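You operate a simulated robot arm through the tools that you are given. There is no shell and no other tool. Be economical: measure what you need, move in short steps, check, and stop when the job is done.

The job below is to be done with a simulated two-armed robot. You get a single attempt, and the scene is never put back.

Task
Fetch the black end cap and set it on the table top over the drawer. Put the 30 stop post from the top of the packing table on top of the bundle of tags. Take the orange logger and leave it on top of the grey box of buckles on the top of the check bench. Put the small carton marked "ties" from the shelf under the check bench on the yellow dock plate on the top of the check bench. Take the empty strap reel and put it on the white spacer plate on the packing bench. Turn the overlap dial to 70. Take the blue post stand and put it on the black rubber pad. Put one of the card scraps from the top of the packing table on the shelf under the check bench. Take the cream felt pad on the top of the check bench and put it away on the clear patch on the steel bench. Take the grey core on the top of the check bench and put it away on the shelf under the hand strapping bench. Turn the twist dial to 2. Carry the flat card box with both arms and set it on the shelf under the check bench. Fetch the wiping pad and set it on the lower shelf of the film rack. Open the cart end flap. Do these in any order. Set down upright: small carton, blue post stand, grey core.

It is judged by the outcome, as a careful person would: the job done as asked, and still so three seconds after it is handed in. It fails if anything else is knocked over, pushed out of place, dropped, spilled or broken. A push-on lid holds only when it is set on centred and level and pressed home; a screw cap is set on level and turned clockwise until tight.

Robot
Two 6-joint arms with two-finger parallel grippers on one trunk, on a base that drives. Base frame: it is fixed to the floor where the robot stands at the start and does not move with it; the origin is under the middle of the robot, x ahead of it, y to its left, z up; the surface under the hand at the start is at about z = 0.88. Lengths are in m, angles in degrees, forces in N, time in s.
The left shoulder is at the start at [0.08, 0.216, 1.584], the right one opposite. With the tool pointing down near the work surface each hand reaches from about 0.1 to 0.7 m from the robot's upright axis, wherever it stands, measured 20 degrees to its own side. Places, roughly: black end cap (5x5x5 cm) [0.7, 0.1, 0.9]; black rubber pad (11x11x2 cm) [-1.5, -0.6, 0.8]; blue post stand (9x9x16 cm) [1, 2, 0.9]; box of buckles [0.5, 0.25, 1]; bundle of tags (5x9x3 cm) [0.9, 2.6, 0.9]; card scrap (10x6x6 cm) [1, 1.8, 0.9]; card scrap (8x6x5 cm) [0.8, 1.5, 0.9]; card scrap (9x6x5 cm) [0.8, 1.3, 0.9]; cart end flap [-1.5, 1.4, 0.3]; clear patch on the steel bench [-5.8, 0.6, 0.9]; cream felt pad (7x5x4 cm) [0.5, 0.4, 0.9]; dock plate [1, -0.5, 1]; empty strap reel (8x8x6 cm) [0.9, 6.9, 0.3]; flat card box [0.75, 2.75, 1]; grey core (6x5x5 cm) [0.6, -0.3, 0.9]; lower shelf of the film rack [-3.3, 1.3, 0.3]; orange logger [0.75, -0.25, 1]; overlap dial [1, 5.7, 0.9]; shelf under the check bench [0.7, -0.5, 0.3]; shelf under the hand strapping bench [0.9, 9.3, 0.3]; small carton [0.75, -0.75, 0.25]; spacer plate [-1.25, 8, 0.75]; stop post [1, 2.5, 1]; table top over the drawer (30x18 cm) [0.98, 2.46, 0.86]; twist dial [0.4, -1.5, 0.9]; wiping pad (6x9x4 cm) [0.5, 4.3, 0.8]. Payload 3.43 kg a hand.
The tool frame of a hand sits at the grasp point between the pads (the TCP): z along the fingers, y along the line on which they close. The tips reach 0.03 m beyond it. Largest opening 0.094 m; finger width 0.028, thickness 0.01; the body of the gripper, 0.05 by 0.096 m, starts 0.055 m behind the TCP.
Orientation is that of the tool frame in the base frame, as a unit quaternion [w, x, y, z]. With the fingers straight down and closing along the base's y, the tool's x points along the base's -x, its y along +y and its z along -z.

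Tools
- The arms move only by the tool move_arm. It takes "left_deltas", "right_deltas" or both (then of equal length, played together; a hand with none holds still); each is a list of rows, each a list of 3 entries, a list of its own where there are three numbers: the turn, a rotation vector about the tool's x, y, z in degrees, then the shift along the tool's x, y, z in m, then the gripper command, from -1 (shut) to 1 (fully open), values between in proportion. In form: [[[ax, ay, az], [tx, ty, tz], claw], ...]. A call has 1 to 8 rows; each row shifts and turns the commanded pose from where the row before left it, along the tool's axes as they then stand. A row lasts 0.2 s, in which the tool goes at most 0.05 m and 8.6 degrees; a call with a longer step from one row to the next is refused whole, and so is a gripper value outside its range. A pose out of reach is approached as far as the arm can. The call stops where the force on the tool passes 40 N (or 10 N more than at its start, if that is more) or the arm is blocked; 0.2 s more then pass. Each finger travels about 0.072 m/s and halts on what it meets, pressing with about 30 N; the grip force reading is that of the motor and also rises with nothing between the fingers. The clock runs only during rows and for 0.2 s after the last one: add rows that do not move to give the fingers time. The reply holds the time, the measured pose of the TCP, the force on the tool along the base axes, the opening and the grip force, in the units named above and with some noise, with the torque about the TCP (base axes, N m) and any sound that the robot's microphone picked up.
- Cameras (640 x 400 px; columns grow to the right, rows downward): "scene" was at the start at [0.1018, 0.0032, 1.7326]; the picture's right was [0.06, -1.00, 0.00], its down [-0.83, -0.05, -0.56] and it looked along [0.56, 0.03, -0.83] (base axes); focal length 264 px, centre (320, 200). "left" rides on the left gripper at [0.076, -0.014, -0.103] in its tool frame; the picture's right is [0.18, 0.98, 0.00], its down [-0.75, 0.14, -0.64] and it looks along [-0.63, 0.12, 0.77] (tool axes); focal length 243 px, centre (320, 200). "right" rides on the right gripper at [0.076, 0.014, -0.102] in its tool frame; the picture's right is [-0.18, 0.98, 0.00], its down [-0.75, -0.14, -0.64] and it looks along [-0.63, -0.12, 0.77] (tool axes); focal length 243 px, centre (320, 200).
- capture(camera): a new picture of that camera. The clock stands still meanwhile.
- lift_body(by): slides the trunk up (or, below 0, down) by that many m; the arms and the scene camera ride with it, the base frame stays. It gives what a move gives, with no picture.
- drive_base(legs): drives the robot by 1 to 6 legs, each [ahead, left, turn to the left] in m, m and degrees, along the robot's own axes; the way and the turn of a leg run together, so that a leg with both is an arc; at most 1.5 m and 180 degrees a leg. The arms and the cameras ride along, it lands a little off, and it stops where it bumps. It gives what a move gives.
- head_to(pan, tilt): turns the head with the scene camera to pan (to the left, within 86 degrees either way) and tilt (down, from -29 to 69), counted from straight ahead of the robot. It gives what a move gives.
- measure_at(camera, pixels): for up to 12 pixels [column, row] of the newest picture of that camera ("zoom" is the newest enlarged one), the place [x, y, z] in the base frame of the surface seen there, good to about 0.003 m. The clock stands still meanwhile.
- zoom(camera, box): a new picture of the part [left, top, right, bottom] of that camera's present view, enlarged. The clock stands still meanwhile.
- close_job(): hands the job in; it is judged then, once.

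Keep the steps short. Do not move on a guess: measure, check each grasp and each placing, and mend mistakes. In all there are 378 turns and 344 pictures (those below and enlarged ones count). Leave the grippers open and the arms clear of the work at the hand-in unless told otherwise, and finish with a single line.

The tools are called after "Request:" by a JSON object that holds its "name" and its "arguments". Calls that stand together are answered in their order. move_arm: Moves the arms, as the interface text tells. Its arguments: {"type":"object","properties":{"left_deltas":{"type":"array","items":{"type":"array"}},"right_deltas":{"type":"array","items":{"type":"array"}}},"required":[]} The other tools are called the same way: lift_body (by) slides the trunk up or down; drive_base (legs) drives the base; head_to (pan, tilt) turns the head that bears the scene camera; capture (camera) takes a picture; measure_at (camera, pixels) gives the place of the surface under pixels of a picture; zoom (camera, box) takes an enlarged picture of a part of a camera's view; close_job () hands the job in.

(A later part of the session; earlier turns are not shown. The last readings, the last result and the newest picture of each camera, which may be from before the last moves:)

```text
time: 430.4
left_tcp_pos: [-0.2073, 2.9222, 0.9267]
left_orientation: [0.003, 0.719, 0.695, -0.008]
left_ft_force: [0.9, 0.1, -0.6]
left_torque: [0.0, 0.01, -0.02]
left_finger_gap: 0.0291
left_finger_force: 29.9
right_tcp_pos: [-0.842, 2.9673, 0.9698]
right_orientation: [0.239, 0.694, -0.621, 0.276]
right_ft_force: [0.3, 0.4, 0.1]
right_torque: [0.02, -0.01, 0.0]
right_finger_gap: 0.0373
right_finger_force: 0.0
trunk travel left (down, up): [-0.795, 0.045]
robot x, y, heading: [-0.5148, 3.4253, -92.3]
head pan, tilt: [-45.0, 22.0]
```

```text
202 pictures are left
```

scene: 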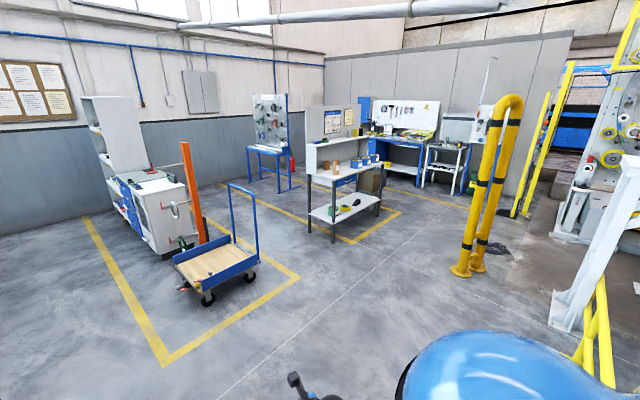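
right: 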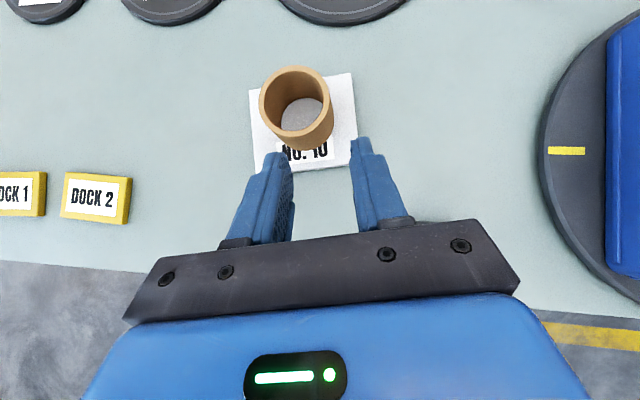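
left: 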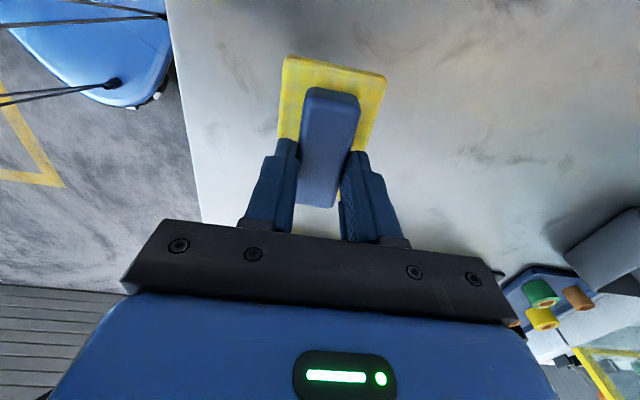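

I see the cart (240,262) and what may be the film rack (340,180). I measure.

Request:
{"name": "measure_at", "arguments": {"camera": "scene", "pixels": [[345, 210], [320, 215], [375, 202], [335, 170], [270, 155], [430, 165], [220, 262], [200, 285], [255, 262], [250, 220], [155, 215], [395, 165]]}}

Request:
{"name": "zoom", "arguments": {"camera": "scene", "box": [230, 80, 490, 260]}}

Request:
{"name": "zoom", "arguments": {"camera": "scene", "box": [80, 130, 310, 320]}}

```text
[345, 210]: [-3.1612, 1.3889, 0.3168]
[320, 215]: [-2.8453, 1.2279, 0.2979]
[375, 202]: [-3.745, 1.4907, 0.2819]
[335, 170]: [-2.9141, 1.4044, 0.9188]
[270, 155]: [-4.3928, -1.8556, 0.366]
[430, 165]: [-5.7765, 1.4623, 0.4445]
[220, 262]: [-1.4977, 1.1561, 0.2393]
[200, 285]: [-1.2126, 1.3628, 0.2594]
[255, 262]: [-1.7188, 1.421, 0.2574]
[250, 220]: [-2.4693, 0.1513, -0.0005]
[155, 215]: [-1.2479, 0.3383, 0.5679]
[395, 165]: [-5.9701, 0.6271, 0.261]
```

```text
2.22 times, centred on (360, 170) of scene
```

zoom: 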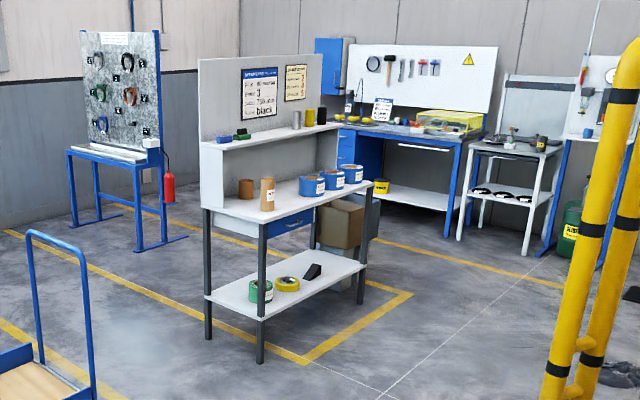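

```text
2.11 times, centred on (195, 225) of scene
```

zoom: 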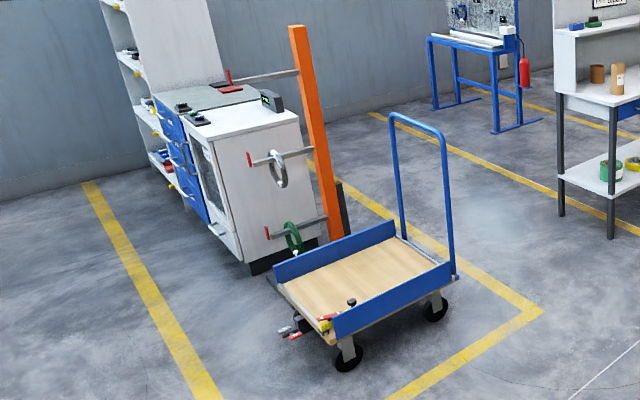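

I measure the film rack's lower shelf corners, items, and the yellow bollards in the way.

Request:
{"name": "measure_at", "arguments": {"camera": "scene", "pixels": [[334, 222], [379, 198], [310, 214], [334, 207], [345, 206], [356, 202], [366, 204], [360, 208], [462, 268], [480, 268], [336, 187], [372, 172]]}}

```text
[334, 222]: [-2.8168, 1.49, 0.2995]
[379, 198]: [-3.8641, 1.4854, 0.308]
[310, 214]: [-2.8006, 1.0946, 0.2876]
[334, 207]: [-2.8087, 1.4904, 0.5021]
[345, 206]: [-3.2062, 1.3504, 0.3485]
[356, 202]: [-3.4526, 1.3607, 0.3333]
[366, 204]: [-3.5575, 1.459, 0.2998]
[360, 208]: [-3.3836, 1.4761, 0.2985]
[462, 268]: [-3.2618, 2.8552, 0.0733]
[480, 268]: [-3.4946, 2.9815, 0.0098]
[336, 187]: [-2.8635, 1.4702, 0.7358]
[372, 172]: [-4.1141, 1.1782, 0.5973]
```

Free spot on the lower shelf ≈[−3.62,1.40,0.30]. I drive to y≈2.25 and then right (−x) toward x≈−3.9, then lower the trunk.

Request:
{"name": "drive_base", "arguments": {"legs": [[1.17, 0, 2.3], [0, -1.2, 0], [0, -1.2, 0], [0, -1.0, 0]]}}

Request:
{"name": "head_to", "arguments": {"pan": 10, "tilt": 45}}

Request:
{"name": "capture", "arguments": {"camera": "scene"}}

```text
time: 452.6
left_tcp_pos: [-3.614, 1.7153, 0.9265]
left_orientation: [0.003, 0.695, 0.719, -0.006]
left_ft_force: [0.3, 0.5, -0.7]
left_torque: [0.02, 0.03, -0.02]
left_finger_gap: 0.0295
left_finger_force: 30.4
right_tcp_pos: [-4.2514, 1.7172, 0.9698]
right_orientation: [0.231, 0.715, -0.597, 0.282]
right_ft_force: [-0.3, 0.7, 0.0]
right_torque: [-0.02, 0.0, -0.01]
right_finger_gap: 0.0376
right_finger_force: 0.1
trunk travel left (down, up): [-0.795, 0.045]
robot x, y, heading: [-3.953, 2.1886, -88.4]
head pan, tilt: [-45.0, 22.0]
```

```text
time: 453.9
left_tcp_pos: [-3.6153, 1.7165, 0.9273]
left_orientation: [0.003, 0.696, 0.718, -0.008]
left_ft_force: [0.3, 0.8, -0.5]
left_torque: [-0.01, 0.0, 0.0]
left_finger_gap: 0.0291
left_finger_force: 29.7
right_tcp_pos: [-4.2519, 1.7171, 0.9708]
right_orientation: [0.23, 0.714, -0.597, 0.284]
right_ft_force: [0.6, 0.2, 0.3]
right_torque: [0.0, -0.01, 0.01]
right_finger_gap: 0.0376
right_finger_force: 0.2
trunk travel left (down, up): [-0.795, 0.045]
robot x, y, heading: [-3.9575, 2.186, -88.3]
head pan, tilt: [10.0, 45.0]
```

```text
199 pictures are left
```

scene: 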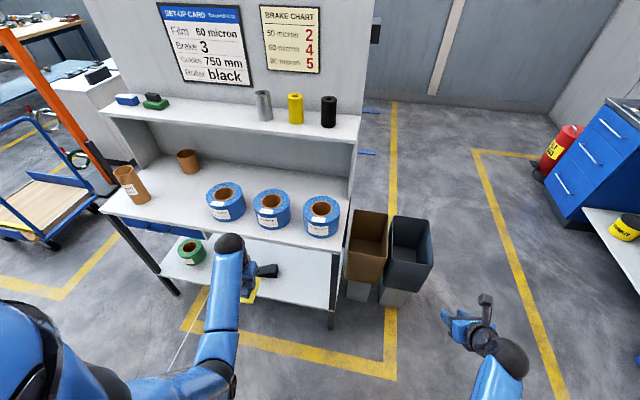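

I check the bins' position below the right hand before lowering.

Request:
{"name": "measure_at", "arguments": {"camera": "scene", "pixels": [[365, 275], [405, 285], [362, 295], [395, 300], [330, 295], [290, 285], [300, 260], [336, 320]]}}

Request:
{"name": "lift_body", "arguments": {"by": -0.3}}

Request:
{"name": "head_to", "arguments": {"pan": 15, "tilt": 42}}

Request:
{"name": "capture", "arguments": {"camera": "scene"}}

```text
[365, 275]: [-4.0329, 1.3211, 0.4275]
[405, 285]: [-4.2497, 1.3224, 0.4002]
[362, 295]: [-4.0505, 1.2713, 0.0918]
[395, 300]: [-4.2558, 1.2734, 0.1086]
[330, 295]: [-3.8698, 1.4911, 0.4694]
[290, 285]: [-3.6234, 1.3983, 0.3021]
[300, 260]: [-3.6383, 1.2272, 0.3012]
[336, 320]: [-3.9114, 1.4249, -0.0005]
```

```text
time: 456.9
left_tcp_pos: [-3.6161, 1.7163, 0.6268]
left_orientation: [0.004, 0.696, 0.718, -0.006]
left_ft_force: [-0.6, 0.1, -0.8]
left_torque: [0.0, 0.03, 0.0]
left_finger_gap: 0.0291
left_finger_force: 30.3
right_tcp_pos: [-4.252, 1.7176, 0.6707]
right_orientation: [0.23, 0.714, -0.597, 0.283]
right_ft_force: [0.1, -0.2, -0.8]
right_torque: [0.0, 0.01, -0.01]
right_finger_gap: 0.0376
right_finger_force: 0.0
trunk travel left (down, up): [-0.495, 0.345]
robot x, y, heading: [-3.9554, 2.1907, -88.3]
head pan, tilt: [10.0, 45.0]
```

```text
time: 457.6
left_tcp_pos: [-3.6151, 1.7169, 0.6267]
left_orientation: [0.003, 0.695, 0.719, -0.006]
left_ft_force: [-0.5, 0.1, -0.8]
left_torque: [-0.02, -0.01, -0.02]
left_finger_gap: 0.0287
left_finger_force: 30.0
right_tcp_pos: [-4.2527, 1.7169, 0.6692]
right_orientation: [0.23, 0.714, -0.597, 0.283]
right_ft_force: [0.3, 0.6, -0.4]
right_torque: [0.0, 0.02, 0.01]
right_finger_gap: 0.0377
right_finger_force: 0.0
trunk travel left (down, up): [-0.495, 0.345]
robot x, y, heading: [-3.9556, 2.1921, -88.3]
head pan, tilt: [15.0, 42.0]
```

```text
198 pictures are left
```

scene: 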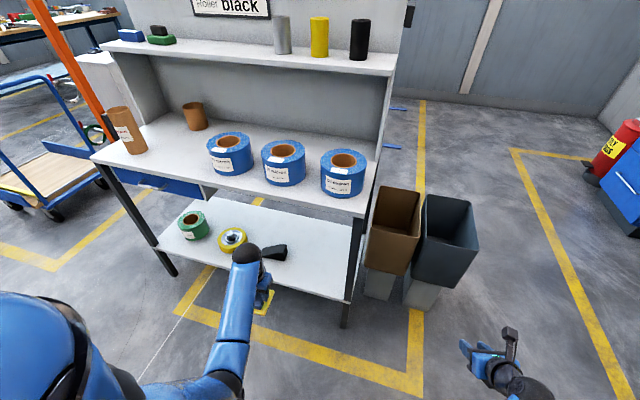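

I lower 0.25 m more (pad bottom then ≈0.317), drive 0.2 ahead and 0.045 right.

Request:
{"name": "lift_body", "arguments": {"by": -0.25}}

Request:
{"name": "drive_base", "arguments": {"legs": [[0.2, -0.04, 0]]}}

Request:
{"name": "capture", "arguments": {"camera": "left"}}

```text
time: 460.1
left_tcp_pos: [-3.6153, 1.7159, 0.3762]
left_orientation: [0.003, 0.695, 0.719, -0.007]
left_ft_force: [0.0, -0.4, -0.7]
left_torque: [-0.02, -0.02, 0.03]
left_finger_gap: 0.0291
left_finger_force: 30.3
right_tcp_pos: [-4.2525, 1.718, 0.4197]
right_orientation: [0.229, 0.714, -0.597, 0.284]
right_ft_force: [0.1, -0.3, 0.5]
right_torque: [-0.01, -0.01, 0.02]
right_finger_gap: 0.0375
right_finger_force: 0.0
trunk travel left (down, up): [-0.245, 0.595]
robot x, y, heading: [-3.9563, 2.1902, -88.5]
head pan, tilt: [15.0, 42.0]
```

```text
time: 461.7
left_tcp_pos: [-3.6506, 1.5162, 0.3762]
left_orientation: [0.003, 0.695, 0.719, -0.007]
left_ft_force: [-0.2, -0.3, -0.5]
left_torque: [0.02, -0.01, 0.0]
left_finger_gap: 0.0291
left_finger_force: 30.2
right_tcp_pos: [-4.2877, 1.5172, 0.4197]
right_orientation: [0.23, 0.714, -0.597, 0.284]
right_ft_force: [0.2, -0.1, 0.0]
right_torque: [-0.02, 0.0, -0.02]
right_finger_gap: 0.0377
right_finger_force: 0.2
trunk travel left (down, up): [-0.245, 0.595]
robot x, y, heading: [-3.9912, 1.9903, -88.3]
head pan, tilt: [15.0, 42.0]
```

```text
197 pictures are left
```

left: 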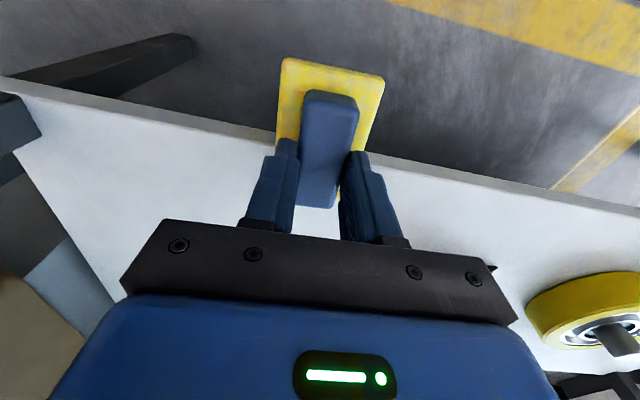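

Level and entering just above the shelf. I extend 0.11 m with the arm and then lower to contact.

Request:
{"name": "move_arm", "arguments": {"left_deltas": [[[0, 0, 0], [-0.037, 0, 0], -1], [[0, 0, 0], [-0.037, 0, 0], -1], [[0, 0, 0], [-0.037, 0, 0], -1], [[0, 0, 0], [0, 0, 0.008], -1], [[0, 0, 0], [0, 0, 0.004], -1], [[0, 0, 0], [0, 0, 0.003], -1], [[0, 0, 0], [0, 0, 0.002], -1]]}}

Request:
{"name": "capture", "arguments": {"camera": "scene"}}

```text
time: 463.3
left_tcp_pos: [-3.646, 1.4046, 0.3619]
left_orientation: [0.004, 0.695, 0.719, -0.007]
left_ft_force: [0.2, 0.2, -1.0]
left_torque: [0.01, 0.0, 0.01]
left_finger_gap: 0.0292
left_finger_force: 29.7
right_tcp_pos: [-4.2864, 1.5175, 0.421]
right_orientation: [0.231, 0.714, -0.597, 0.284]
right_ft_force: [-0.5, 0.3, -0.2]
right_torque: [0.01, -0.01, -0.04]
right_finger_gap: 0.0378
right_finger_force: 0.1
trunk travel left (down, up): [-0.245, 0.595]
robot x, y, heading: [-3.9903, 1.988, -88.1]
head pan, tilt: [15.0, 42.0]
```

```text
196 pictures are left
```

scene: 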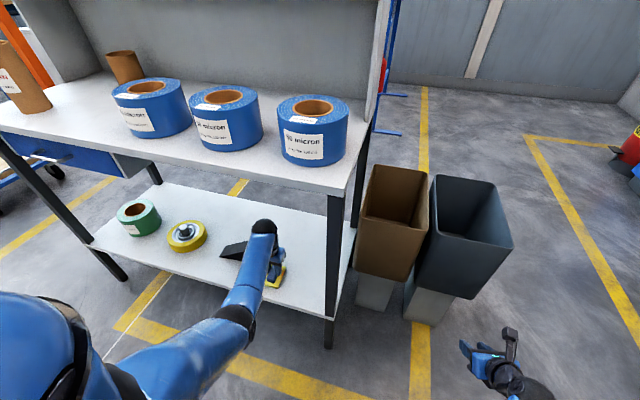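

No contact yet; a few mm more.

Request:
{"name": "move_arm", "arguments": {"left_deltas": [[[0, 0, 0], [0, 0, 0.003], -1], [[0, 0, 0], [0, 0, 0.003], -1], [[0, 0, 0], [0, 0, 0.003], -1]]}}

```text
time: 464.1
left_tcp_pos: [-3.6455, 1.4048, 0.356]
left_orientation: [0.006, 0.695, 0.719, -0.008]
left_ft_force: [-2.3, 5.5, 23.0]
left_torque: [0.53, 0.06, 0.05]
left_finger_gap: 0.029
left_finger_force: 30.2
right_tcp_pos: [-4.2877, 1.5189, 0.4217]
right_orientation: [0.231, 0.713, -0.598, 0.284]
right_ft_force: [0.2, -0.5, -0.2]
right_torque: [0.01, 0.02, 0.04]
right_finger_gap: 0.0374
right_finger_force: 0.0
trunk travel left (down, up): [-0.245, 0.595]
robot x, y, heading: [-3.9926, 1.9936, -88.4]
head pan, tilt: [15.0, 42.0]
```

Contact. Open, rise 3.5 cm, draw back.

Request:
{"name": "move_arm", "arguments": {"left_deltas": [[[0, 0, 0], [0, 0, -0.002], -1], [[0, 0, 0], [0, 0, 0], 0.2], [[0, 0, 0], [0, 0, 0], 0.2], [[0, 0, 0], [0, 0, -0.035], 0.2], [[0, 0, 0], [0.04, 0, 0], 0.2], [[0, 0, 0], [0.04, 0, 0], 0.2]]}}

Request:
{"name": "capture", "arguments": {"camera": "left"}}

Request:
{"name": "drive_base", "arguments": {"legs": [[-0.3, 0, 0]]}}

```text
time: 465.5
left_tcp_pos: [-3.6486, 1.4857, 0.3889]
left_orientation: [0.004, 0.696, 0.718, -0.007]
left_ft_force: [0.0, 0.3, 0.1]
left_torque: [0.03, 0.0, 0.02]
left_finger_gap: 0.0563
left_finger_force: 0.1
right_tcp_pos: [-4.287, 1.5172, 0.4202]
right_orientation: [0.23, 0.714, -0.598, 0.283]
right_ft_force: [-0.7, 0.0, 1.0]
right_torque: [0.04, 0.0, 0.0]
right_finger_gap: 0.0374
right_finger_force: 0.1
trunk travel left (down, up): [-0.245, 0.595]
robot x, y, heading: [-3.9906, 1.9936, -88.4]
head pan, tilt: [15.0, 42.0]
```

```text
195 pictures are left
```

left: 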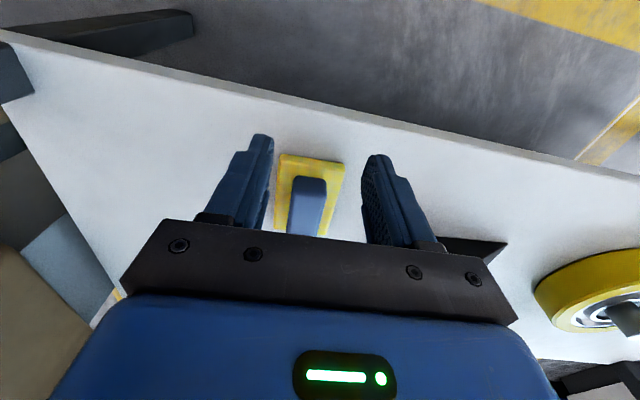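

```text
time: 467.6
left_tcp_pos: [-3.6571, 1.787, 0.3878]
left_orientation: [0.004, 0.695, 0.719, -0.007]
left_ft_force: [0.4, 0.0, 0.4]
left_torque: [-0.03, -0.01, -0.02]
left_finger_gap: 0.0568
left_finger_force: 0.0
right_tcp_pos: [-4.2954, 1.8179, 0.421]
right_orientation: [0.23, 0.714, -0.597, 0.284]
right_ft_force: [-0.1, 1.6, 0.2]
right_torque: [-0.02, -0.03, -0.01]
right_finger_gap: 0.0376
right_finger_force: 0.2
trunk travel left (down, up): [-0.245, 0.595]
robot x, y, heading: [-4.0032, 2.2916, -88.4]
head pan, tilt: [15.0, 42.0]
```

Wiping pad is on the shelf. Next the cart: I raise the trunk 0.3 and drive left (+x) 2.4 m to face it.

Request:
{"name": "lift_body", "arguments": {"by": 0.35}}

Request:
{"name": "drive_base", "arguments": {"legs": [[0, 1.2, -1.6], [0, 1.15, 0]]}}

Request:
{"name": "head_to", "arguments": {"pan": 0, "tilt": 50}}

Request:
{"name": "capture", "arguments": {"camera": "scene"}}

```text
time: 471.0
left_tcp_pos: [-3.6587, 1.7872, 0.7395]
left_orientation: [0.003, 0.695, 0.719, -0.006]
left_ft_force: [0.8, -0.6, 1.0]
left_torque: [0.04, -0.02, 0.01]
left_finger_gap: 0.0566
left_finger_force: 0.0
right_tcp_pos: [-4.2953, 1.818, 0.7713]
right_orientation: [0.23, 0.714, -0.598, 0.283]
right_ft_force: [0.8, 0.2, -1.0]
right_torque: [0.0, 0.0, -0.01]
right_finger_gap: 0.0376
right_finger_force: 0.1
trunk travel left (down, up): [-0.595, 0.245]
robot x, y, heading: [-3.9991, 2.2885, -88.2]
head pan, tilt: [15.0, 42.0]
```

```text
time: 482.6
left_tcp_pos: [-1.3319, 1.7707, 0.738]
left_orientation: [0.002, 0.716, 0.698, -0.008]
left_ft_force: [0.3, 0.6, 0.1]
left_torque: [0.01, 0.01, 0.0]
left_finger_gap: 0.0562
left_finger_force: 0.1
right_tcp_pos: [-1.967, 1.8394, 0.7713]
right_orientation: [0.239, 0.696, -0.618, 0.277]
right_ft_force: [-0.1, 0.0, -0.1]
right_torque: [-0.01, 0.01, 0.01]
right_finger_gap: 0.0377
right_finger_force: 0.0
trunk travel left (down, up): [-0.595, 0.245]
robot x, y, heading: [-1.6434, 2.293, -91.5]
head pan, tilt: [15.0, 42.0]
```

```text
time: 483.4
left_tcp_pos: [-1.3329, 1.7704, 0.7392]
left_orientation: [0.003, 0.717, 0.697, -0.007]
left_ft_force: [0.6, -0.8, -0.9]
left_torque: [-0.02, 0.0, -0.03]
left_finger_gap: 0.0564
left_finger_force: 0.0
right_tcp_pos: [-1.9683, 1.8387, 0.7697]
right_orientation: [0.239, 0.696, -0.619, 0.276]
right_ft_force: [-1.3, -0.6, 0.1]
right_torque: [0.02, -0.04, -0.02]
right_finger_gap: 0.0377
right_finger_force: 0.0
trunk travel left (down, up): [-0.595, 0.245]
robot x, y, heading: [-1.6422, 2.2914, -91.9]
head pan, tilt: [0.0, 50.0]
```

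```text
194 pictures are left
```

scene: 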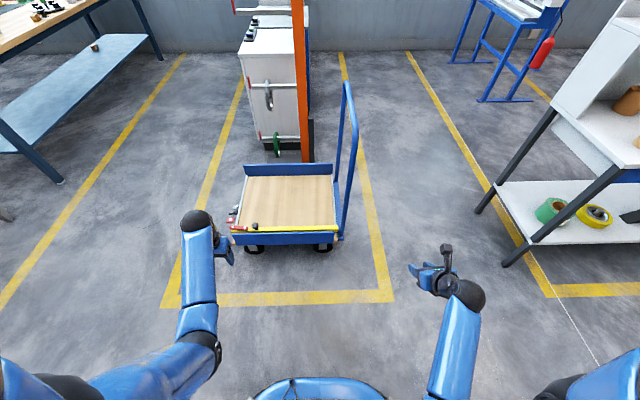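

I zoom on the cart.

Request:
{"name": "zoom", "arguments": {"camera": "scene", "box": [215, 150, 355, 260]}}

Request:
{"name": "zoom", "arguments": {"camera": "scene", "box": [222, 200, 272, 250]}}

```text
3.64 times, centred on (285, 205) of scene
```

zoom: 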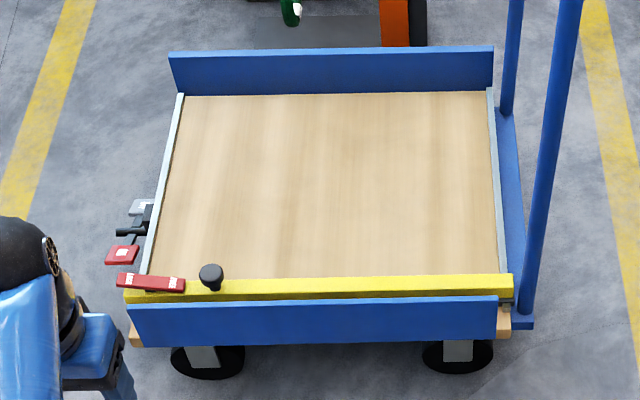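

```text
8.00 times, centred on (247, 225) of scene
```

zoom: 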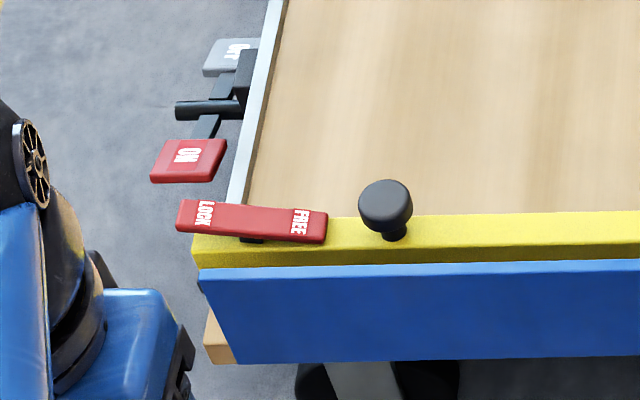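

I measure the parts to understand the mechanism.

Request:
{"name": "measure_at", "arguments": {"camera": "zoom", "pixels": [[386, 200], [395, 235], [520, 228], [520, 250], [430, 275], [430, 350], [200, 215], [305, 225], [255, 237], [225, 350], [330, 150], [190, 155]]}}

Request:
{"name": "capture", "arguments": {"camera": "left"}}

```text
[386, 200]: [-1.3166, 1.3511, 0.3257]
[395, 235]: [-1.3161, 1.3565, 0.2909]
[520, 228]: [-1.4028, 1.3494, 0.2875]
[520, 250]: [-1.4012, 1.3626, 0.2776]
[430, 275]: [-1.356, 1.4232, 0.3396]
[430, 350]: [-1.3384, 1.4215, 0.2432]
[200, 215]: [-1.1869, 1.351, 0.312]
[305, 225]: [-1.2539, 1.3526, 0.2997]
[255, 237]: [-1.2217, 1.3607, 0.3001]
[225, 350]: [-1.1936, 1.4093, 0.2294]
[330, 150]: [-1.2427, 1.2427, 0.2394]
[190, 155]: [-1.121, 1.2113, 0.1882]
```

```text
191 pictures are left
```

left: 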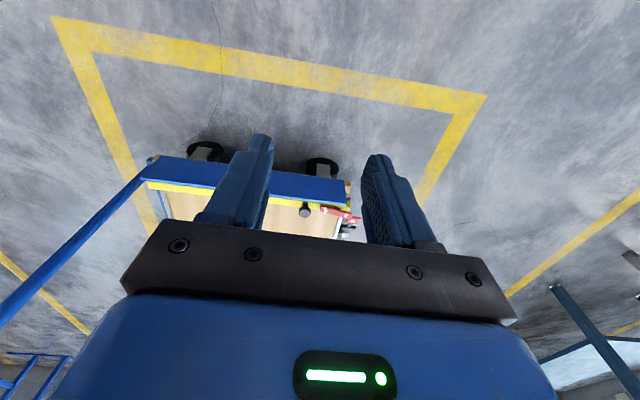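

I zoom on both ends of the flap for hinge/latch details.

Request:
{"name": "zoom", "arguments": {"camera": "scene", "box": [225, 210, 255, 235]}}

Request:
{"name": "zoom", "arguments": {"camera": "scene", "box": [335, 210, 365, 250]}}

Request:
{"name": "zoom", "arguments": {"camera": "left", "box": [130, 130, 380, 250]}}

```text
16.00 times, centred on (240, 222) of scene
```

zoom: 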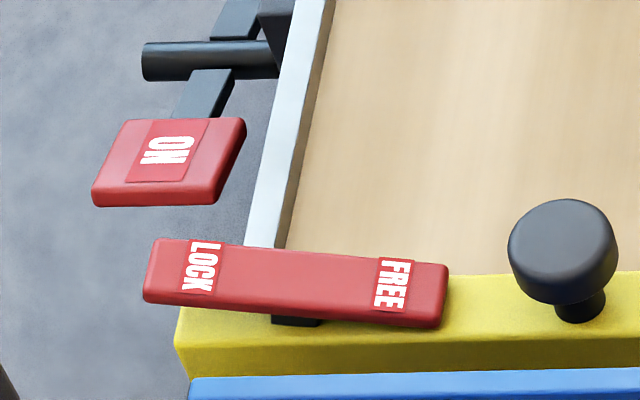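

```text
10.00 times, centred on (350, 230) of scene
```

zoom: 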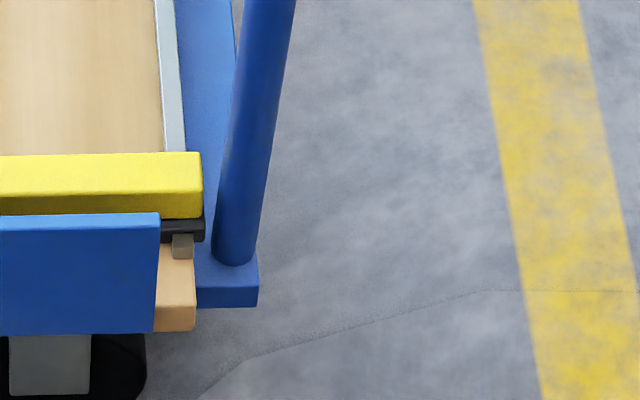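

```text
2.56 times, centred on (255, 190) of left
```

zoom: 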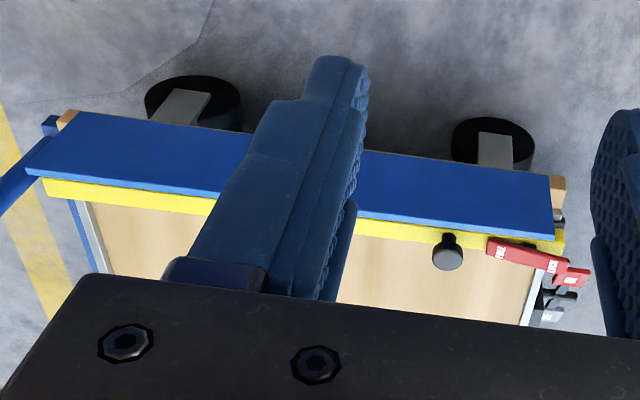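

I lower the trunk 0.3 m for a closer look with the left wrist camera.

Request:
{"name": "lift_body", "arguments": {"by": -0.3}}

Request:
{"name": "capture", "arguments": {"camera": "left"}}

Request:
{"name": "head_to", "arguments": {"pan": 5, "tilt": 38}}

Request:
{"name": "zoom", "arguments": {"camera": "scene", "box": [200, 120, 420, 280]}}

```text
time: 486.4
left_tcp_pos: [-1.3325, 1.7699, 0.4384]
left_orientation: [0.002, 0.717, 0.697, -0.008]
left_ft_force: [0.5, 0.1, -0.3]
left_torque: [0.01, 0.02, 0.01]
left_finger_gap: 0.0561
left_finger_force: 0.1
right_tcp_pos: [-1.968, 1.8387, 0.4709]
right_orientation: [0.238, 0.697, -0.617, 0.277]
right_ft_force: [0.0, -0.2, 0.4]
right_torque: [-0.02, -0.01, -0.03]
right_finger_gap: 0.0374
right_finger_force: 0.0
trunk travel left (down, up): [-0.295, 0.545]
robot x, y, heading: [-1.6418, 2.2921, -91.6]
head pan, tilt: [0.0, 50.0]
```

```text
187 pictures are left
```

left: 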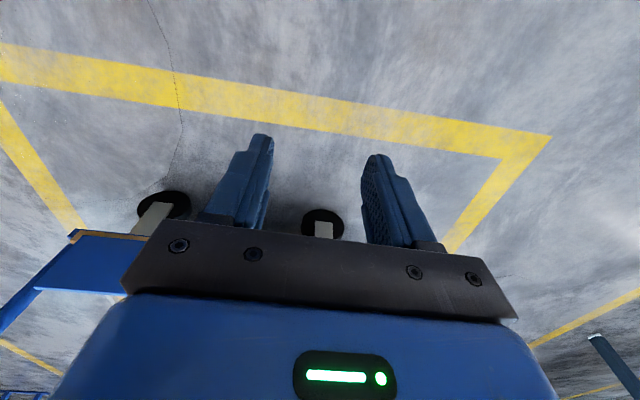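

```text
time: 487.1
left_tcp_pos: [-1.3318, 1.7691, 0.4385]
left_orientation: [0.003, 0.716, 0.698, -0.007]
left_ft_force: [-0.1, -1.2, 0.1]
left_torque: [0.03, 0.01, 0.01]
left_finger_gap: 0.0563
left_finger_force: 0.1
right_tcp_pos: [-1.9662, 1.8391, 0.4708]
right_orientation: [0.238, 0.696, -0.618, 0.277]
right_ft_force: [-0.6, -0.2, 0.2]
right_torque: [0.01, -0.03, 0.01]
right_finger_gap: 0.0376
right_finger_force: 0.1
trunk travel left (down, up): [-0.295, 0.545]
robot x, y, heading: [-1.6447, 2.2912, -91.8]
head pan, tilt: [5.0, 38.0]
```

```text
2.50 times, centred on (310, 200) of scene
```

zoom: 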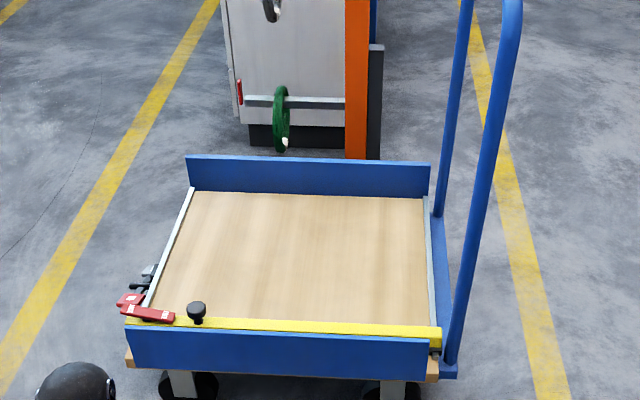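

I zoom closely at the flap's two ends from this lower viewpoint.

Request:
{"name": "zoom", "arguments": {"camera": "scene", "box": [340, 240, 376, 270]}}

Request:
{"name": "zoom", "arguments": {"camera": "scene", "box": [226, 232, 270, 268]}}

```text
13.33 times, centred on (358, 255) of scene
```

zoom: 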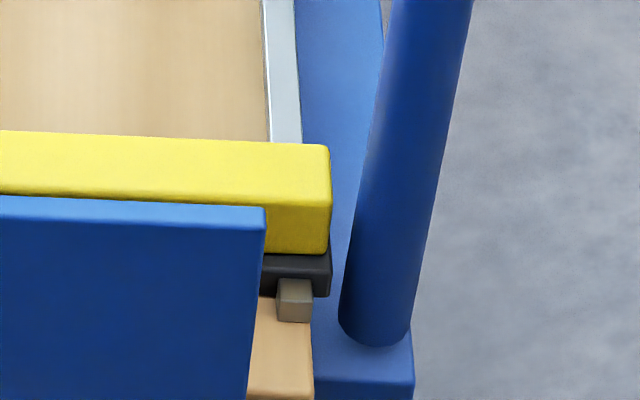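

```text
11.11 times, centred on (248, 250) of scene
```

zoom: 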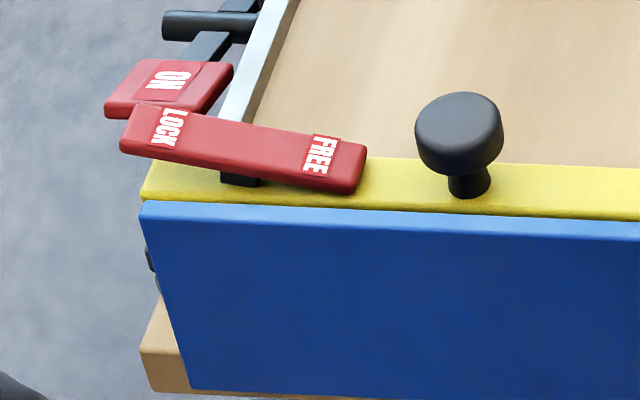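

I think I should feel which way the knob at [−1.317,1.351,0.326] moves. I shift left 0.22 (so the right hand stays clear of the handle post) and ahead 0.37.

Request:
{"name": "drive_base", "arguments": {"legs": [[0, 0.22, 1.6], [0.36, 0, 0]]}}

Request:
{"name": "capture", "arguments": {"camera": "left"}}

Request:
{"name": "capture", "arguments": {"camera": "scene"}}

```text
time: 490.7
left_tcp_pos: [-1.1001, 1.4181, 0.4379]
left_orientation: [0.002, 0.707, 0.707, -0.006]
left_ft_force: [-0.9, 0.1, -0.1]
left_torque: [0.04, 0.01, -0.02]
left_finger_gap: 0.0568
left_finger_force: 0.1
right_tcp_pos: [-1.7367, 1.4707, 0.4701]
right_orientation: [0.234, 0.705, -0.608, 0.28]
right_ft_force: [-0.3, -1.4, -0.7]
right_torque: [0.03, 0.01, -0.04]
right_finger_gap: 0.0377
right_finger_force: 0.1
trunk travel left (down, up): [-0.295, 0.545]
robot x, y, heading: [-1.4209, 1.9324, -90.6]
head pan, tilt: [5.0, 38.0]
```

```text
183 pictures are left
```

left: 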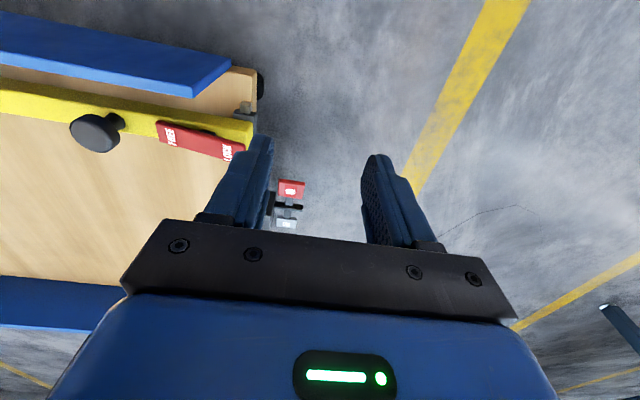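

```text
182 pictures are left
```

scene: 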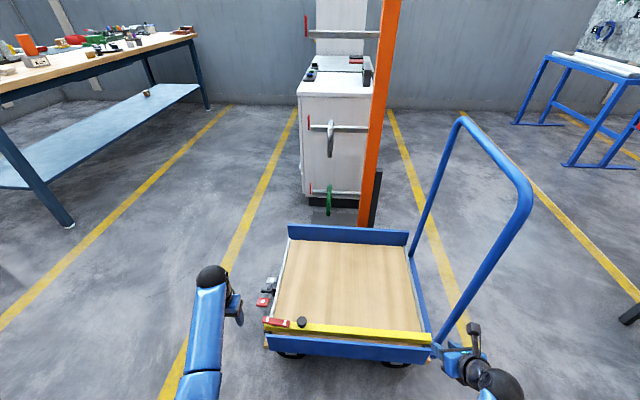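

Request:
{"name": "zoom", "arguments": {"camera": "left", "box": [60, 50, 270, 180]}}

Request:
{"name": "measure_at", "arguments": {"camera": "left", "pixels": [[95, 132], [165, 130], [235, 152], [200, 143], [190, 85], [150, 75], [248, 108], [246, 85], [225, 125], [290, 187]]}}

```text
3.05 times, centred on (165, 115) of left
```

zoom: 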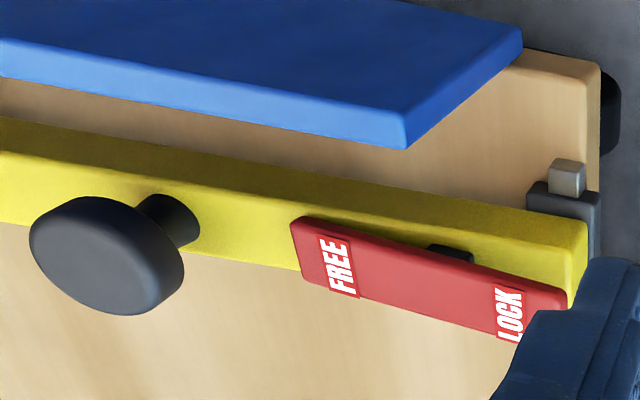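

```text
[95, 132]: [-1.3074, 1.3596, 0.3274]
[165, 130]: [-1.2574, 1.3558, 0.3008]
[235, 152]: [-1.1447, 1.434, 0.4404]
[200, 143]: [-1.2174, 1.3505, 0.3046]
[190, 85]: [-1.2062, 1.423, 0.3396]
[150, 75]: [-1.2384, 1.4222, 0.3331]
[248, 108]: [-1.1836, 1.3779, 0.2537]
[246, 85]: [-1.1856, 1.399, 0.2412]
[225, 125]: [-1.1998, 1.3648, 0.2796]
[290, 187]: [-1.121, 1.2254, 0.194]
```

The yellow beam looks like a sliding load bar on rails; the blue board at y≈1.42 is the hinged end flap. I'll pinch the board's top edge and test. First I move the left hand over x≈−1.27 and rotate it 90°.

Request:
{"name": "move_arm", "arguments": {"left_deltas": [[[0, 0, 0], [0, -0.043, 0], -0.2], [[0, 0, 0], [0, -0.043, 0], -0.2], [[0, 0, 0], [0, -0.043, 0], -0.2], [[0, 0, 0], [0, -0.043, 0], -0.2], [[0, 0, 8.4], [0, 0, 0], -0.2], [[0, 0, 8.4], [0, 0, 0], -0.2], [[0, 0, 8.4], [0, 0, 0], -0.2], [[0, 0, 8.4], [0, 0, 0], -0.2]]}}

Request:
{"name": "move_arm", "arguments": {"left_deltas": [[[0, 0, 8.4], [0, 0, 0], -0.2], [[0, 0, 8.4], [0, 0, 0], -0.2], [[0, 0, 8.4], [0, 0, 0], -0.2], [[0, 0, 8.4], [0, 0, 0], -0.2], [[0, 0, 8.4], [0, 0, 0], -0.2], [[0, 0, 8.4], [0, 0, 0], -0.2], [[0, 0, 6], [0, 0, 0], -0.2], [[0, 0, 0], [0, 0, 0], -0.2]]}}

Request:
{"name": "capture", "arguments": {"camera": "left"}}

```text
time: 492.5
left_tcp_pos: [-1.272, 1.4184, 0.4408]
left_orientation: [0.005, 0.882, 0.471, -0.006]
left_ft_force: [0.3, -1.1, 0.1]
left_torque: [-0.01, -0.02, 0.0]
left_finger_gap: 0.0372
left_finger_force: 0.0
right_tcp_pos: [-1.7362, 1.4705, 0.471]
right_orientation: [0.234, 0.705, -0.609, 0.279]
right_ft_force: [0.1, -0.5, 1.4]
right_torque: [0.02, 0.01, -0.03]
right_finger_gap: 0.0376
right_finger_force: 0.1
trunk travel left (down, up): [-0.295, 0.545]
robot x, y, heading: [-1.4248, 1.9342, -90.2]
head pan, tilt: [5.0, 38.0]
```

```text
time: 494.3
left_tcp_pos: [-1.2717, 1.4178, 0.439]
left_orientation: [0.006, 1.0, -0.001, -0.003]
left_ft_force: [0.2, -0.3, 0.0]
left_torque: [-0.03, 0.0, 0.0]
left_finger_gap: 0.0378
left_finger_force: 0.1
right_tcp_pos: [-1.7373, 1.4708, 0.4698]
right_orientation: [0.235, 0.704, -0.609, 0.279]
right_ft_force: [-0.1, -0.1, -0.4]
right_torque: [0.02, 0.01, 0.0]
right_finger_gap: 0.0376
right_finger_force: 0.2
trunk travel left (down, up): [-0.295, 0.545]
robot x, y, heading: [-1.4248, 1.9291, -90.1]
head pan, tilt: [5.0, 38.0]
```

```text
180 pictures are left
```

left: 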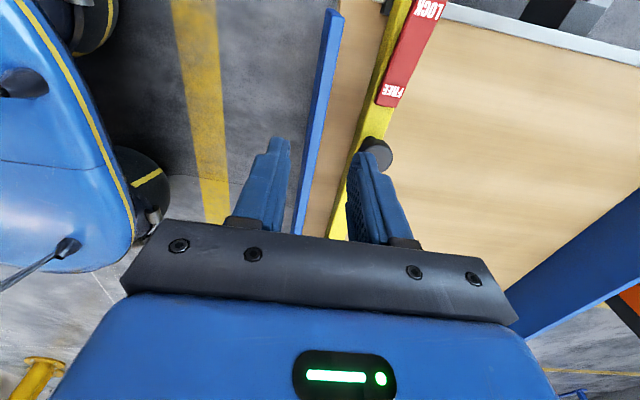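

Fingers straddle the blue board. I measure the board's top edge and the yellow bar here.

Request:
{"name": "measure_at", "arguments": {"camera": "left", "pixels": [[333, 20], [325, 20], [313, 130], [320, 130], [304, 190], [345, 180], [372, 120], [385, 40]]}}

```text
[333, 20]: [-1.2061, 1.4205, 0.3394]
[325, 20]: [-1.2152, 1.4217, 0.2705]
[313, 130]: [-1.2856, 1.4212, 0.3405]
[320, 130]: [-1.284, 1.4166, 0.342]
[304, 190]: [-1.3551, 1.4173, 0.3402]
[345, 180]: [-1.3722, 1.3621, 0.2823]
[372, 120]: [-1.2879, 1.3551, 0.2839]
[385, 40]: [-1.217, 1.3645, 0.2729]
```

Board top centre y 1.4165, z 0.341. I descend to TCP 0.348 and pinch it.

Request:
{"name": "move_arm", "arguments": {"left_deltas": [[[0, 0, 0], [0, 0.001, 0.045], -0.2], [[0, 0, 0], [0, 0, 0.045], -0.2], [[0, 0, 0], [0, 0, 0], -1], [[0, 0, 0], [0, 0, 0], -1], [[0, 0, 0], [0, 0, 0], -1]]}}

Request:
{"name": "move_arm", "arguments": {"left_deltas": [[[0, 0, 0], [0, -0.006, 0], -1], [[0, 0, 0], [0, -0.006, 0], -1], [[0, 0, 0], [0, 0, 0], -1]]}}

```text
time: 495.5
left_tcp_pos: [-1.2732, 1.4179, 0.3499]
left_orientation: [0.005, 1.0, 0.0, -0.003]
left_ft_force: [-0.8, 6.3, -0.6]
left_torque: [0.88, 0.07, -0.32]
left_finger_gap: 0.0095
left_finger_force: 43.5
right_tcp_pos: [-1.7368, 1.4708, 0.4705]
right_orientation: [0.234, 0.705, -0.609, 0.28]
right_ft_force: [0.7, -0.7, 0.1]
right_torque: [-0.01, 0.01, 0.01]
right_finger_gap: 0.0374
right_finger_force: 0.1
trunk travel left (down, up): [-0.295, 0.545]
robot x, y, heading: [-1.4264, 1.9354, -90.3]
head pan, tilt: [5.0, 38.0]
```

```text
time: 496.3
left_tcp_pos: [-1.2726, 1.4274, 0.351]
left_orientation: [0.008, 1.0, 0.0, -0.003]
left_ft_force: [1.6, -12.8, -14.5]
left_torque: [-1.22, -0.38, -0.6]
left_finger_gap: 0.0113
left_finger_force: 44.0
right_tcp_pos: [-1.7365, 1.4699, 0.4697]
right_orientation: [0.234, 0.705, -0.609, 0.28]
right_ft_force: [0.5, 0.7, -0.1]
right_torque: [-0.02, 0.04, 0.01]
right_finger_gap: 0.0375
right_finger_force: 0.1
trunk travel left (down, up): [-0.295, 0.545]
robot x, y, heading: [-1.4293, 1.9352, -90.3]
head pan, tilt: [5.0, 38.0]
```

It yields (≈1 cm, turning about its bottom). I follow the arc: rotate the hand with the board in 8° rows.

Request:
{"name": "move_arm", "arguments": {"left_deltas": [[[-5, 0, 0], [0, 0.0, 0], -1], [[-8, 0, 0], [0, -0.0155, 0], -1], [[-8, 0, 0], [0, -0.0155, 0], -1], [[0, 0, 0], [0, 0, 0], -1]]}}

Request:
{"name": "capture", "arguments": {"camera": "left"}}

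```text
time: 497.3
left_tcp_pos: [-1.2734, 1.4605, 0.3427]
left_orientation: [0.187, 0.982, 0.001, -0.001]
left_ft_force: [5.2, 8.3, -3.5]
left_torque: [1.03, 0.19, -0.9]
left_finger_gap: 0.0095
left_finger_force: 43.4
right_tcp_pos: [-1.7353, 1.4705, 0.47]
right_orientation: [0.234, 0.705, -0.609, 0.28]
right_ft_force: [-0.3, -0.7, 0.8]
right_torque: [0.06, -0.07, 0.0]
right_finger_gap: 0.0376
right_finger_force: 0.1
trunk travel left (down, up): [-0.295, 0.545]
robot x, y, heading: [-1.4234, 1.9317, -90.3]
head pan, tilt: [5.0, 38.0]
```

```text
179 pictures are left
```

left: 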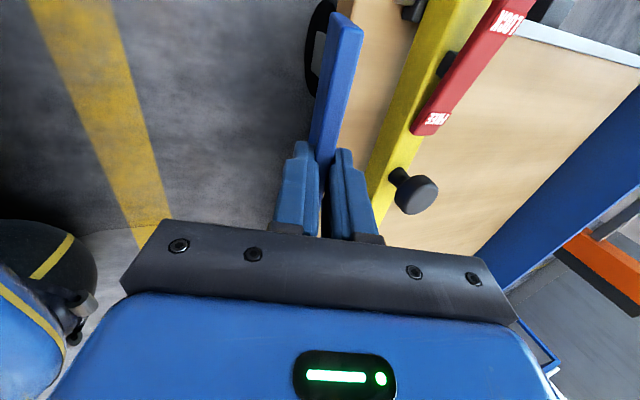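

The blue flap is opening (≈22°). I continue.

Request:
{"name": "move_arm", "arguments": {"left_deltas": [[[-8, 0, 0], [0, -0.0162, 0], -1], [[-8, 0, 0], [0, -0.0162, 0], -1], [[-8, 0, 0], [0, -0.0162, 0], -1], [[0, 0, 0], [0, 0, 0], -1]]}}

Request:
{"name": "capture", "arguments": {"camera": "scene"}}

```text
time: 498.3
left_tcp_pos: [-1.273, 1.4993, 0.3185]
left_orientation: [0.388, 0.922, 0.0, -0.003]
left_ft_force: [-11.3, -4.9, -20.7]
left_torque: [1.07, -0.8, -0.24]
left_finger_gap: 0.0105
left_finger_force: 44.3
right_tcp_pos: [-1.7377, 1.4697, 0.47]
right_orientation: [0.234, 0.704, -0.61, 0.278]
right_ft_force: [-0.5, -0.7, -0.2]
right_torque: [0.02, -0.01, -0.01]
right_finger_gap: 0.0378
right_finger_force: 0.0
trunk travel left (down, up): [-0.295, 0.545]
robot x, y, heading: [-1.4305, 1.9311, -90.1]
head pan, tilt: [5.0, 38.0]
```

```text
178 pictures are left
```

scene: 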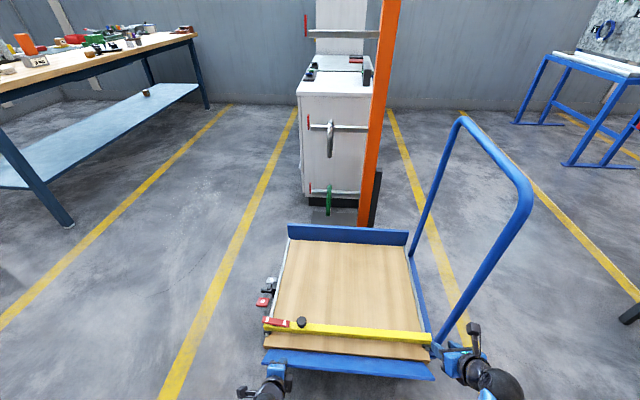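

≈46° open, cart not moving. I continue with a slight correction toward the hinge.

Request:
{"name": "move_arm", "arguments": {"left_deltas": [[[-8, 0, 0], [0, -0.016, 0.003], -1], [[-8, 0, 0], [0, -0.016, 0.001], -1], [[-8, 0, 0], [0, -0.016, 0.001], -1], [[0, 0, 0], [0, 0, 0], -1]]}}

Request:
{"name": "capture", "arguments": {"camera": "left"}}

```text
time: 499.3
left_tcp_pos: [-1.2649, 1.5217, 0.281]
left_orientation: [0.544, 0.839, 0.007, 0.009]
left_ft_force: [14.4, -12.4, -20.0]
left_torque: [1.31, -0.45, -0.84]
left_finger_gap: 0.0106
left_finger_force: 44.5
left hand out of reach, approached as far as the arm can: row 2
right_tcp_pos: [-1.7331, 1.4693, 0.4685]
right_orientation: [0.234, 0.705, -0.609, 0.278]
right_ft_force: [0.3, 1.0, 0.9]
right_torque: [-0.01, -0.01, 0.04]
right_finger_gap: 0.0374
right_finger_force: 0.0
trunk travel left (down, up): [-0.295, 0.545]
robot x, y, heading: [-1.4261, 1.9292, -89.9]
head pan, tilt: [5.0, 38.0]
```

```text
177 pictures are left
```

left: 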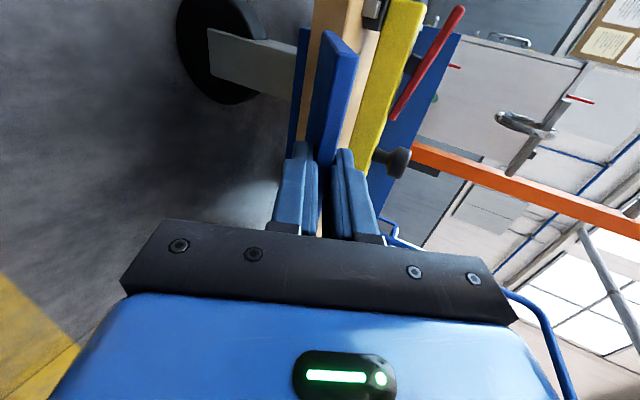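

≈66°, arm limit near. I release, back out along the fingers and look.

Request:
{"name": "move_arm", "arguments": {"left_deltas": [[[0, 0, 0], [0, 0, 0], -0.2], [[0, 0, 0], [0, 0, 0], -0.2], [[0, 0, 0], [0, 0, -0.03], -0.2], [[0, 0, 0], [0, 0, -0.04], -0.2], [[0, 0, 0], [0, 0, 0], -0.2]]}}

Request:
{"name": "capture", "arguments": {"camera": "scene"}}

Request:
{"name": "measure_at", "arguments": {"camera": "scene", "pixels": [[350, 360], [350, 372], [350, 350], [420, 378], [320, 362]]}}

```text
time: 500.5
left_tcp_pos: [-1.2698, 1.5858, 0.3106]
left_orientation: [0.545, 0.838, 0.006, 0.008]
left_ft_force: [0.2, -0.6, 0.5]
left_torque: [-0.02, 0.01, 0.03]
left_finger_gap: 0.0377
left_finger_force: 0.0
right_tcp_pos: [-1.7374, 1.4707, 0.4706]
right_orientation: [0.235, 0.704, -0.609, 0.279]
right_ft_force: [-0.3, -0.3, -0.1]
right_torque: [-0.02, 0.02, -0.02]
right_finger_gap: 0.0377
right_finger_force: 0.0
trunk travel left (down, up): [-0.295, 0.545]
robot x, y, heading: [-1.4254, 1.9326, -90.1]
head pan, tilt: [5.0, 38.0]
```

```text
176 pictures are left
```

scene: 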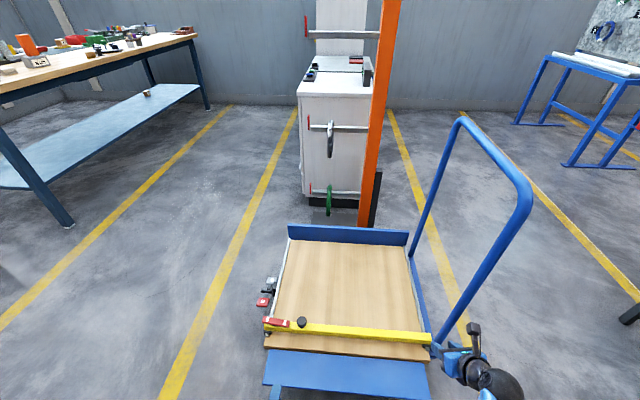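

```text
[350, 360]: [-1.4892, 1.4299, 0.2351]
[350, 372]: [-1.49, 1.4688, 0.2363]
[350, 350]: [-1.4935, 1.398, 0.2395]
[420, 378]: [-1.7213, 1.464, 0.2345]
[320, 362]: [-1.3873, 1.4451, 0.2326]
```

The flap has dropped fully open (flat at z≈0.235). I back off 0.45 m, raise the trunk, and restore the left hand's orientation.

Request:
{"name": "drive_base", "arguments": {"legs": [[-0.45, 0, 0]]}}

Request:
{"name": "move_arm", "arguments": {"left_deltas": [[[8.25, 0, 0], [0, 0, -0.01], -0.2], [[8.25, 0, 0], [0, 0, -0.01], -0.2], [[8.25, 0, 0], [0, 0, 0], -0.2], [[8.25, 0, 0], [0, 0, 0], -0.2], [[8.25, 0, 0], [0, 0, 0], -0.2], [[8.25, 0, 0], [0, 0, 0], -0.2], [[8.25, 0, 0], [0, 0, 0], -0.2], [[8.25, 0, 0], [0, 0, 0], -0.2]]}}

Request:
{"name": "move_arm", "arguments": {"left_deltas": [[[0, 0, -8.5], [0, 0, 0], 0.2], [[0, 0, -8.5], [0, 0, 0], 0.2], [[0, 0, -8.5], [0, 0, 0], 0.2], [[0, 0, -8.5], [0, 0, 0], 0.2], [[0, 0, -8.5], [0, 0, 0], 0.2], [[0, 0, -8.5], [0, 0, 0], 0.2], [[0, 0, -8.5], [0, 0, 0], 0.2], [[0, 0, -8.5], [0, 0, 0], 0.2]]}}

Request:
{"name": "move_arm", "arguments": {"left_deltas": [[[0, 0, -8.5], [0, 0, 0], 0.2], [[0, 0, -8.5], [0, 0, 0], 0.2], [[0, 0, -5], [0, 0, 0], 0.2], [[0, 0, 0], [0, 0.04, 0], 0.2], [[0, 0, 0], [0, 0.04, 0], 0.2]]}}

Request:
{"name": "lift_body", "arguments": {"by": 0.4}}

Request:
{"name": "lift_body", "arguments": {"by": 0.14}}

```text
time: 503.2
left_tcp_pos: [-1.2676, 2.0371, 0.3121]
left_orientation: [0.547, 0.837, 0.005, 0.007]
left_ft_force: [-0.1, -0.2, -0.6]
left_torque: [0.04, -0.03, 0.02]
left_finger_gap: 0.0375
left_finger_force: 0.1
right_tcp_pos: [-1.7353, 1.9207, 0.4706]
right_orientation: [0.234, 0.704, -0.609, 0.279]
right_ft_force: [0.1, 0.0, 0.1]
right_torque: [-0.05, 0.02, -0.02]
right_finger_gap: 0.0377
right_finger_force: 0.1
trunk travel left (down, up): [-0.295, 0.545]
robot x, y, heading: [-1.4231, 2.3819, -90.2]
head pan, tilt: [5.0, 38.0]
```

```text
time: 505.0
left_tcp_pos: [-1.2692, 2.0537, 0.3208]
left_orientation: [0.0, 1.0, 0.009, 0.003]
left_ft_force: [0.6, 0.7, 0.4]
left_torque: [0.03, -0.02, -0.01]
left_finger_gap: 0.0374
left_finger_force: 0.0
right_tcp_pos: [-1.7358, 1.9208, 0.47]
right_orientation: [0.235, 0.704, -0.609, 0.279]
right_ft_force: [0.5, 0.6, 0.6]
right_torque: [-0.02, 0.0, 0.02]
right_finger_gap: 0.0376
right_finger_force: 0.1
trunk travel left (down, up): [-0.295, 0.545]
robot x, y, heading: [-1.4246, 2.3835, -90.3]
head pan, tilt: [5.0, 38.0]
```

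```text
time: 506.8
left_tcp_pos: [-1.2684, 2.0537, 0.3193]
left_orientation: [0.003, 0.823, 0.568, 0.001]
left_ft_force: [0.0, -0.4, -0.5]
left_torque: [-0.01, 0.03, 0.0]
left_finger_gap: 0.0564
left_finger_force: 0.1
right_tcp_pos: [-1.7356, 1.921, 0.4716]
right_orientation: [0.234, 0.705, -0.608, 0.281]
right_ft_force: [0.2, 0.5, 0.7]
right_torque: [0.0, 0.03, 0.03]
right_finger_gap: 0.0376
right_finger_force: 0.1
trunk travel left (down, up): [-0.295, 0.545]
robot x, y, heading: [-1.4217, 2.3854, -90.4]
head pan, tilt: [5.0, 38.0]
```

```text
time: 508.0
left_tcp_pos: [-1.1881, 2.0555, 0.3194]
left_orientation: [0.003, 0.7, 0.714, 0.0]
left_ft_force: [0.5, -0.1, -1.2]
left_torque: [0.01, -0.01, 0.02]
left_finger_gap: 0.0561
left_finger_force: 0.0
right_tcp_pos: [-1.7345, 1.9215, 0.4703]
right_orientation: [0.235, 0.704, -0.609, 0.28]
right_ft_force: [-0.4, -0.7, -0.4]
right_torque: [0.02, 0.0, -0.01]
right_finger_gap: 0.0377
right_finger_force: 0.0
trunk travel left (down, up): [-0.295, 0.545]
robot x, y, heading: [-1.425, 2.3821, -90.3]
head pan, tilt: [5.0, 38.0]
```

```text
time: 511.8
left_tcp_pos: [-1.1881, 2.056, 0.7187]
left_orientation: [0.002, 0.701, 0.713, 0.002]
left_ft_force: [-0.4, -0.8, -0.1]
left_torque: [-0.04, 0.01, 0.0]
left_finger_gap: 0.0566
left_finger_force: 0.0
right_tcp_pos: [-1.735, 1.9207, 0.8695]
right_orientation: [0.234, 0.705, -0.609, 0.279]
right_ft_force: [-0.1, -0.7, 0.5]
right_torque: [-0.01, 0.01, -0.01]
right_finger_gap: 0.0375
right_finger_force: 0.0
trunk travel left (down, up): [-0.695, 0.145]
robot x, y, heading: [-1.4239, 2.3798, -90.3]
head pan, tilt: [5.0, 38.0]
```

```text
time: 513.5
left_tcp_pos: [-1.1882, 2.0559, 0.8597]
left_orientation: [0.004, 0.701, 0.713, 0.0]
left_ft_force: [0.1, 0.2, 0.6]
left_torque: [0.03, 0.02, 0.01]
left_finger_gap: 0.0565
left_finger_force: 0.0
right_tcp_pos: [-1.7344, 1.9193, 1.0099]
right_orientation: [0.235, 0.704, -0.609, 0.279]
right_ft_force: [-0.9, -0.8, 0.5]
right_torque: [0.01, 0.03, 0.01]
right_finger_gap: 0.0379
right_finger_force: 0.0
trunk travel left (down, up): [-0.835, 0.005]
robot x, y, heading: [-1.422, 2.3831, -90.2]
head pan, tilt: [5.0, 38.0]
```

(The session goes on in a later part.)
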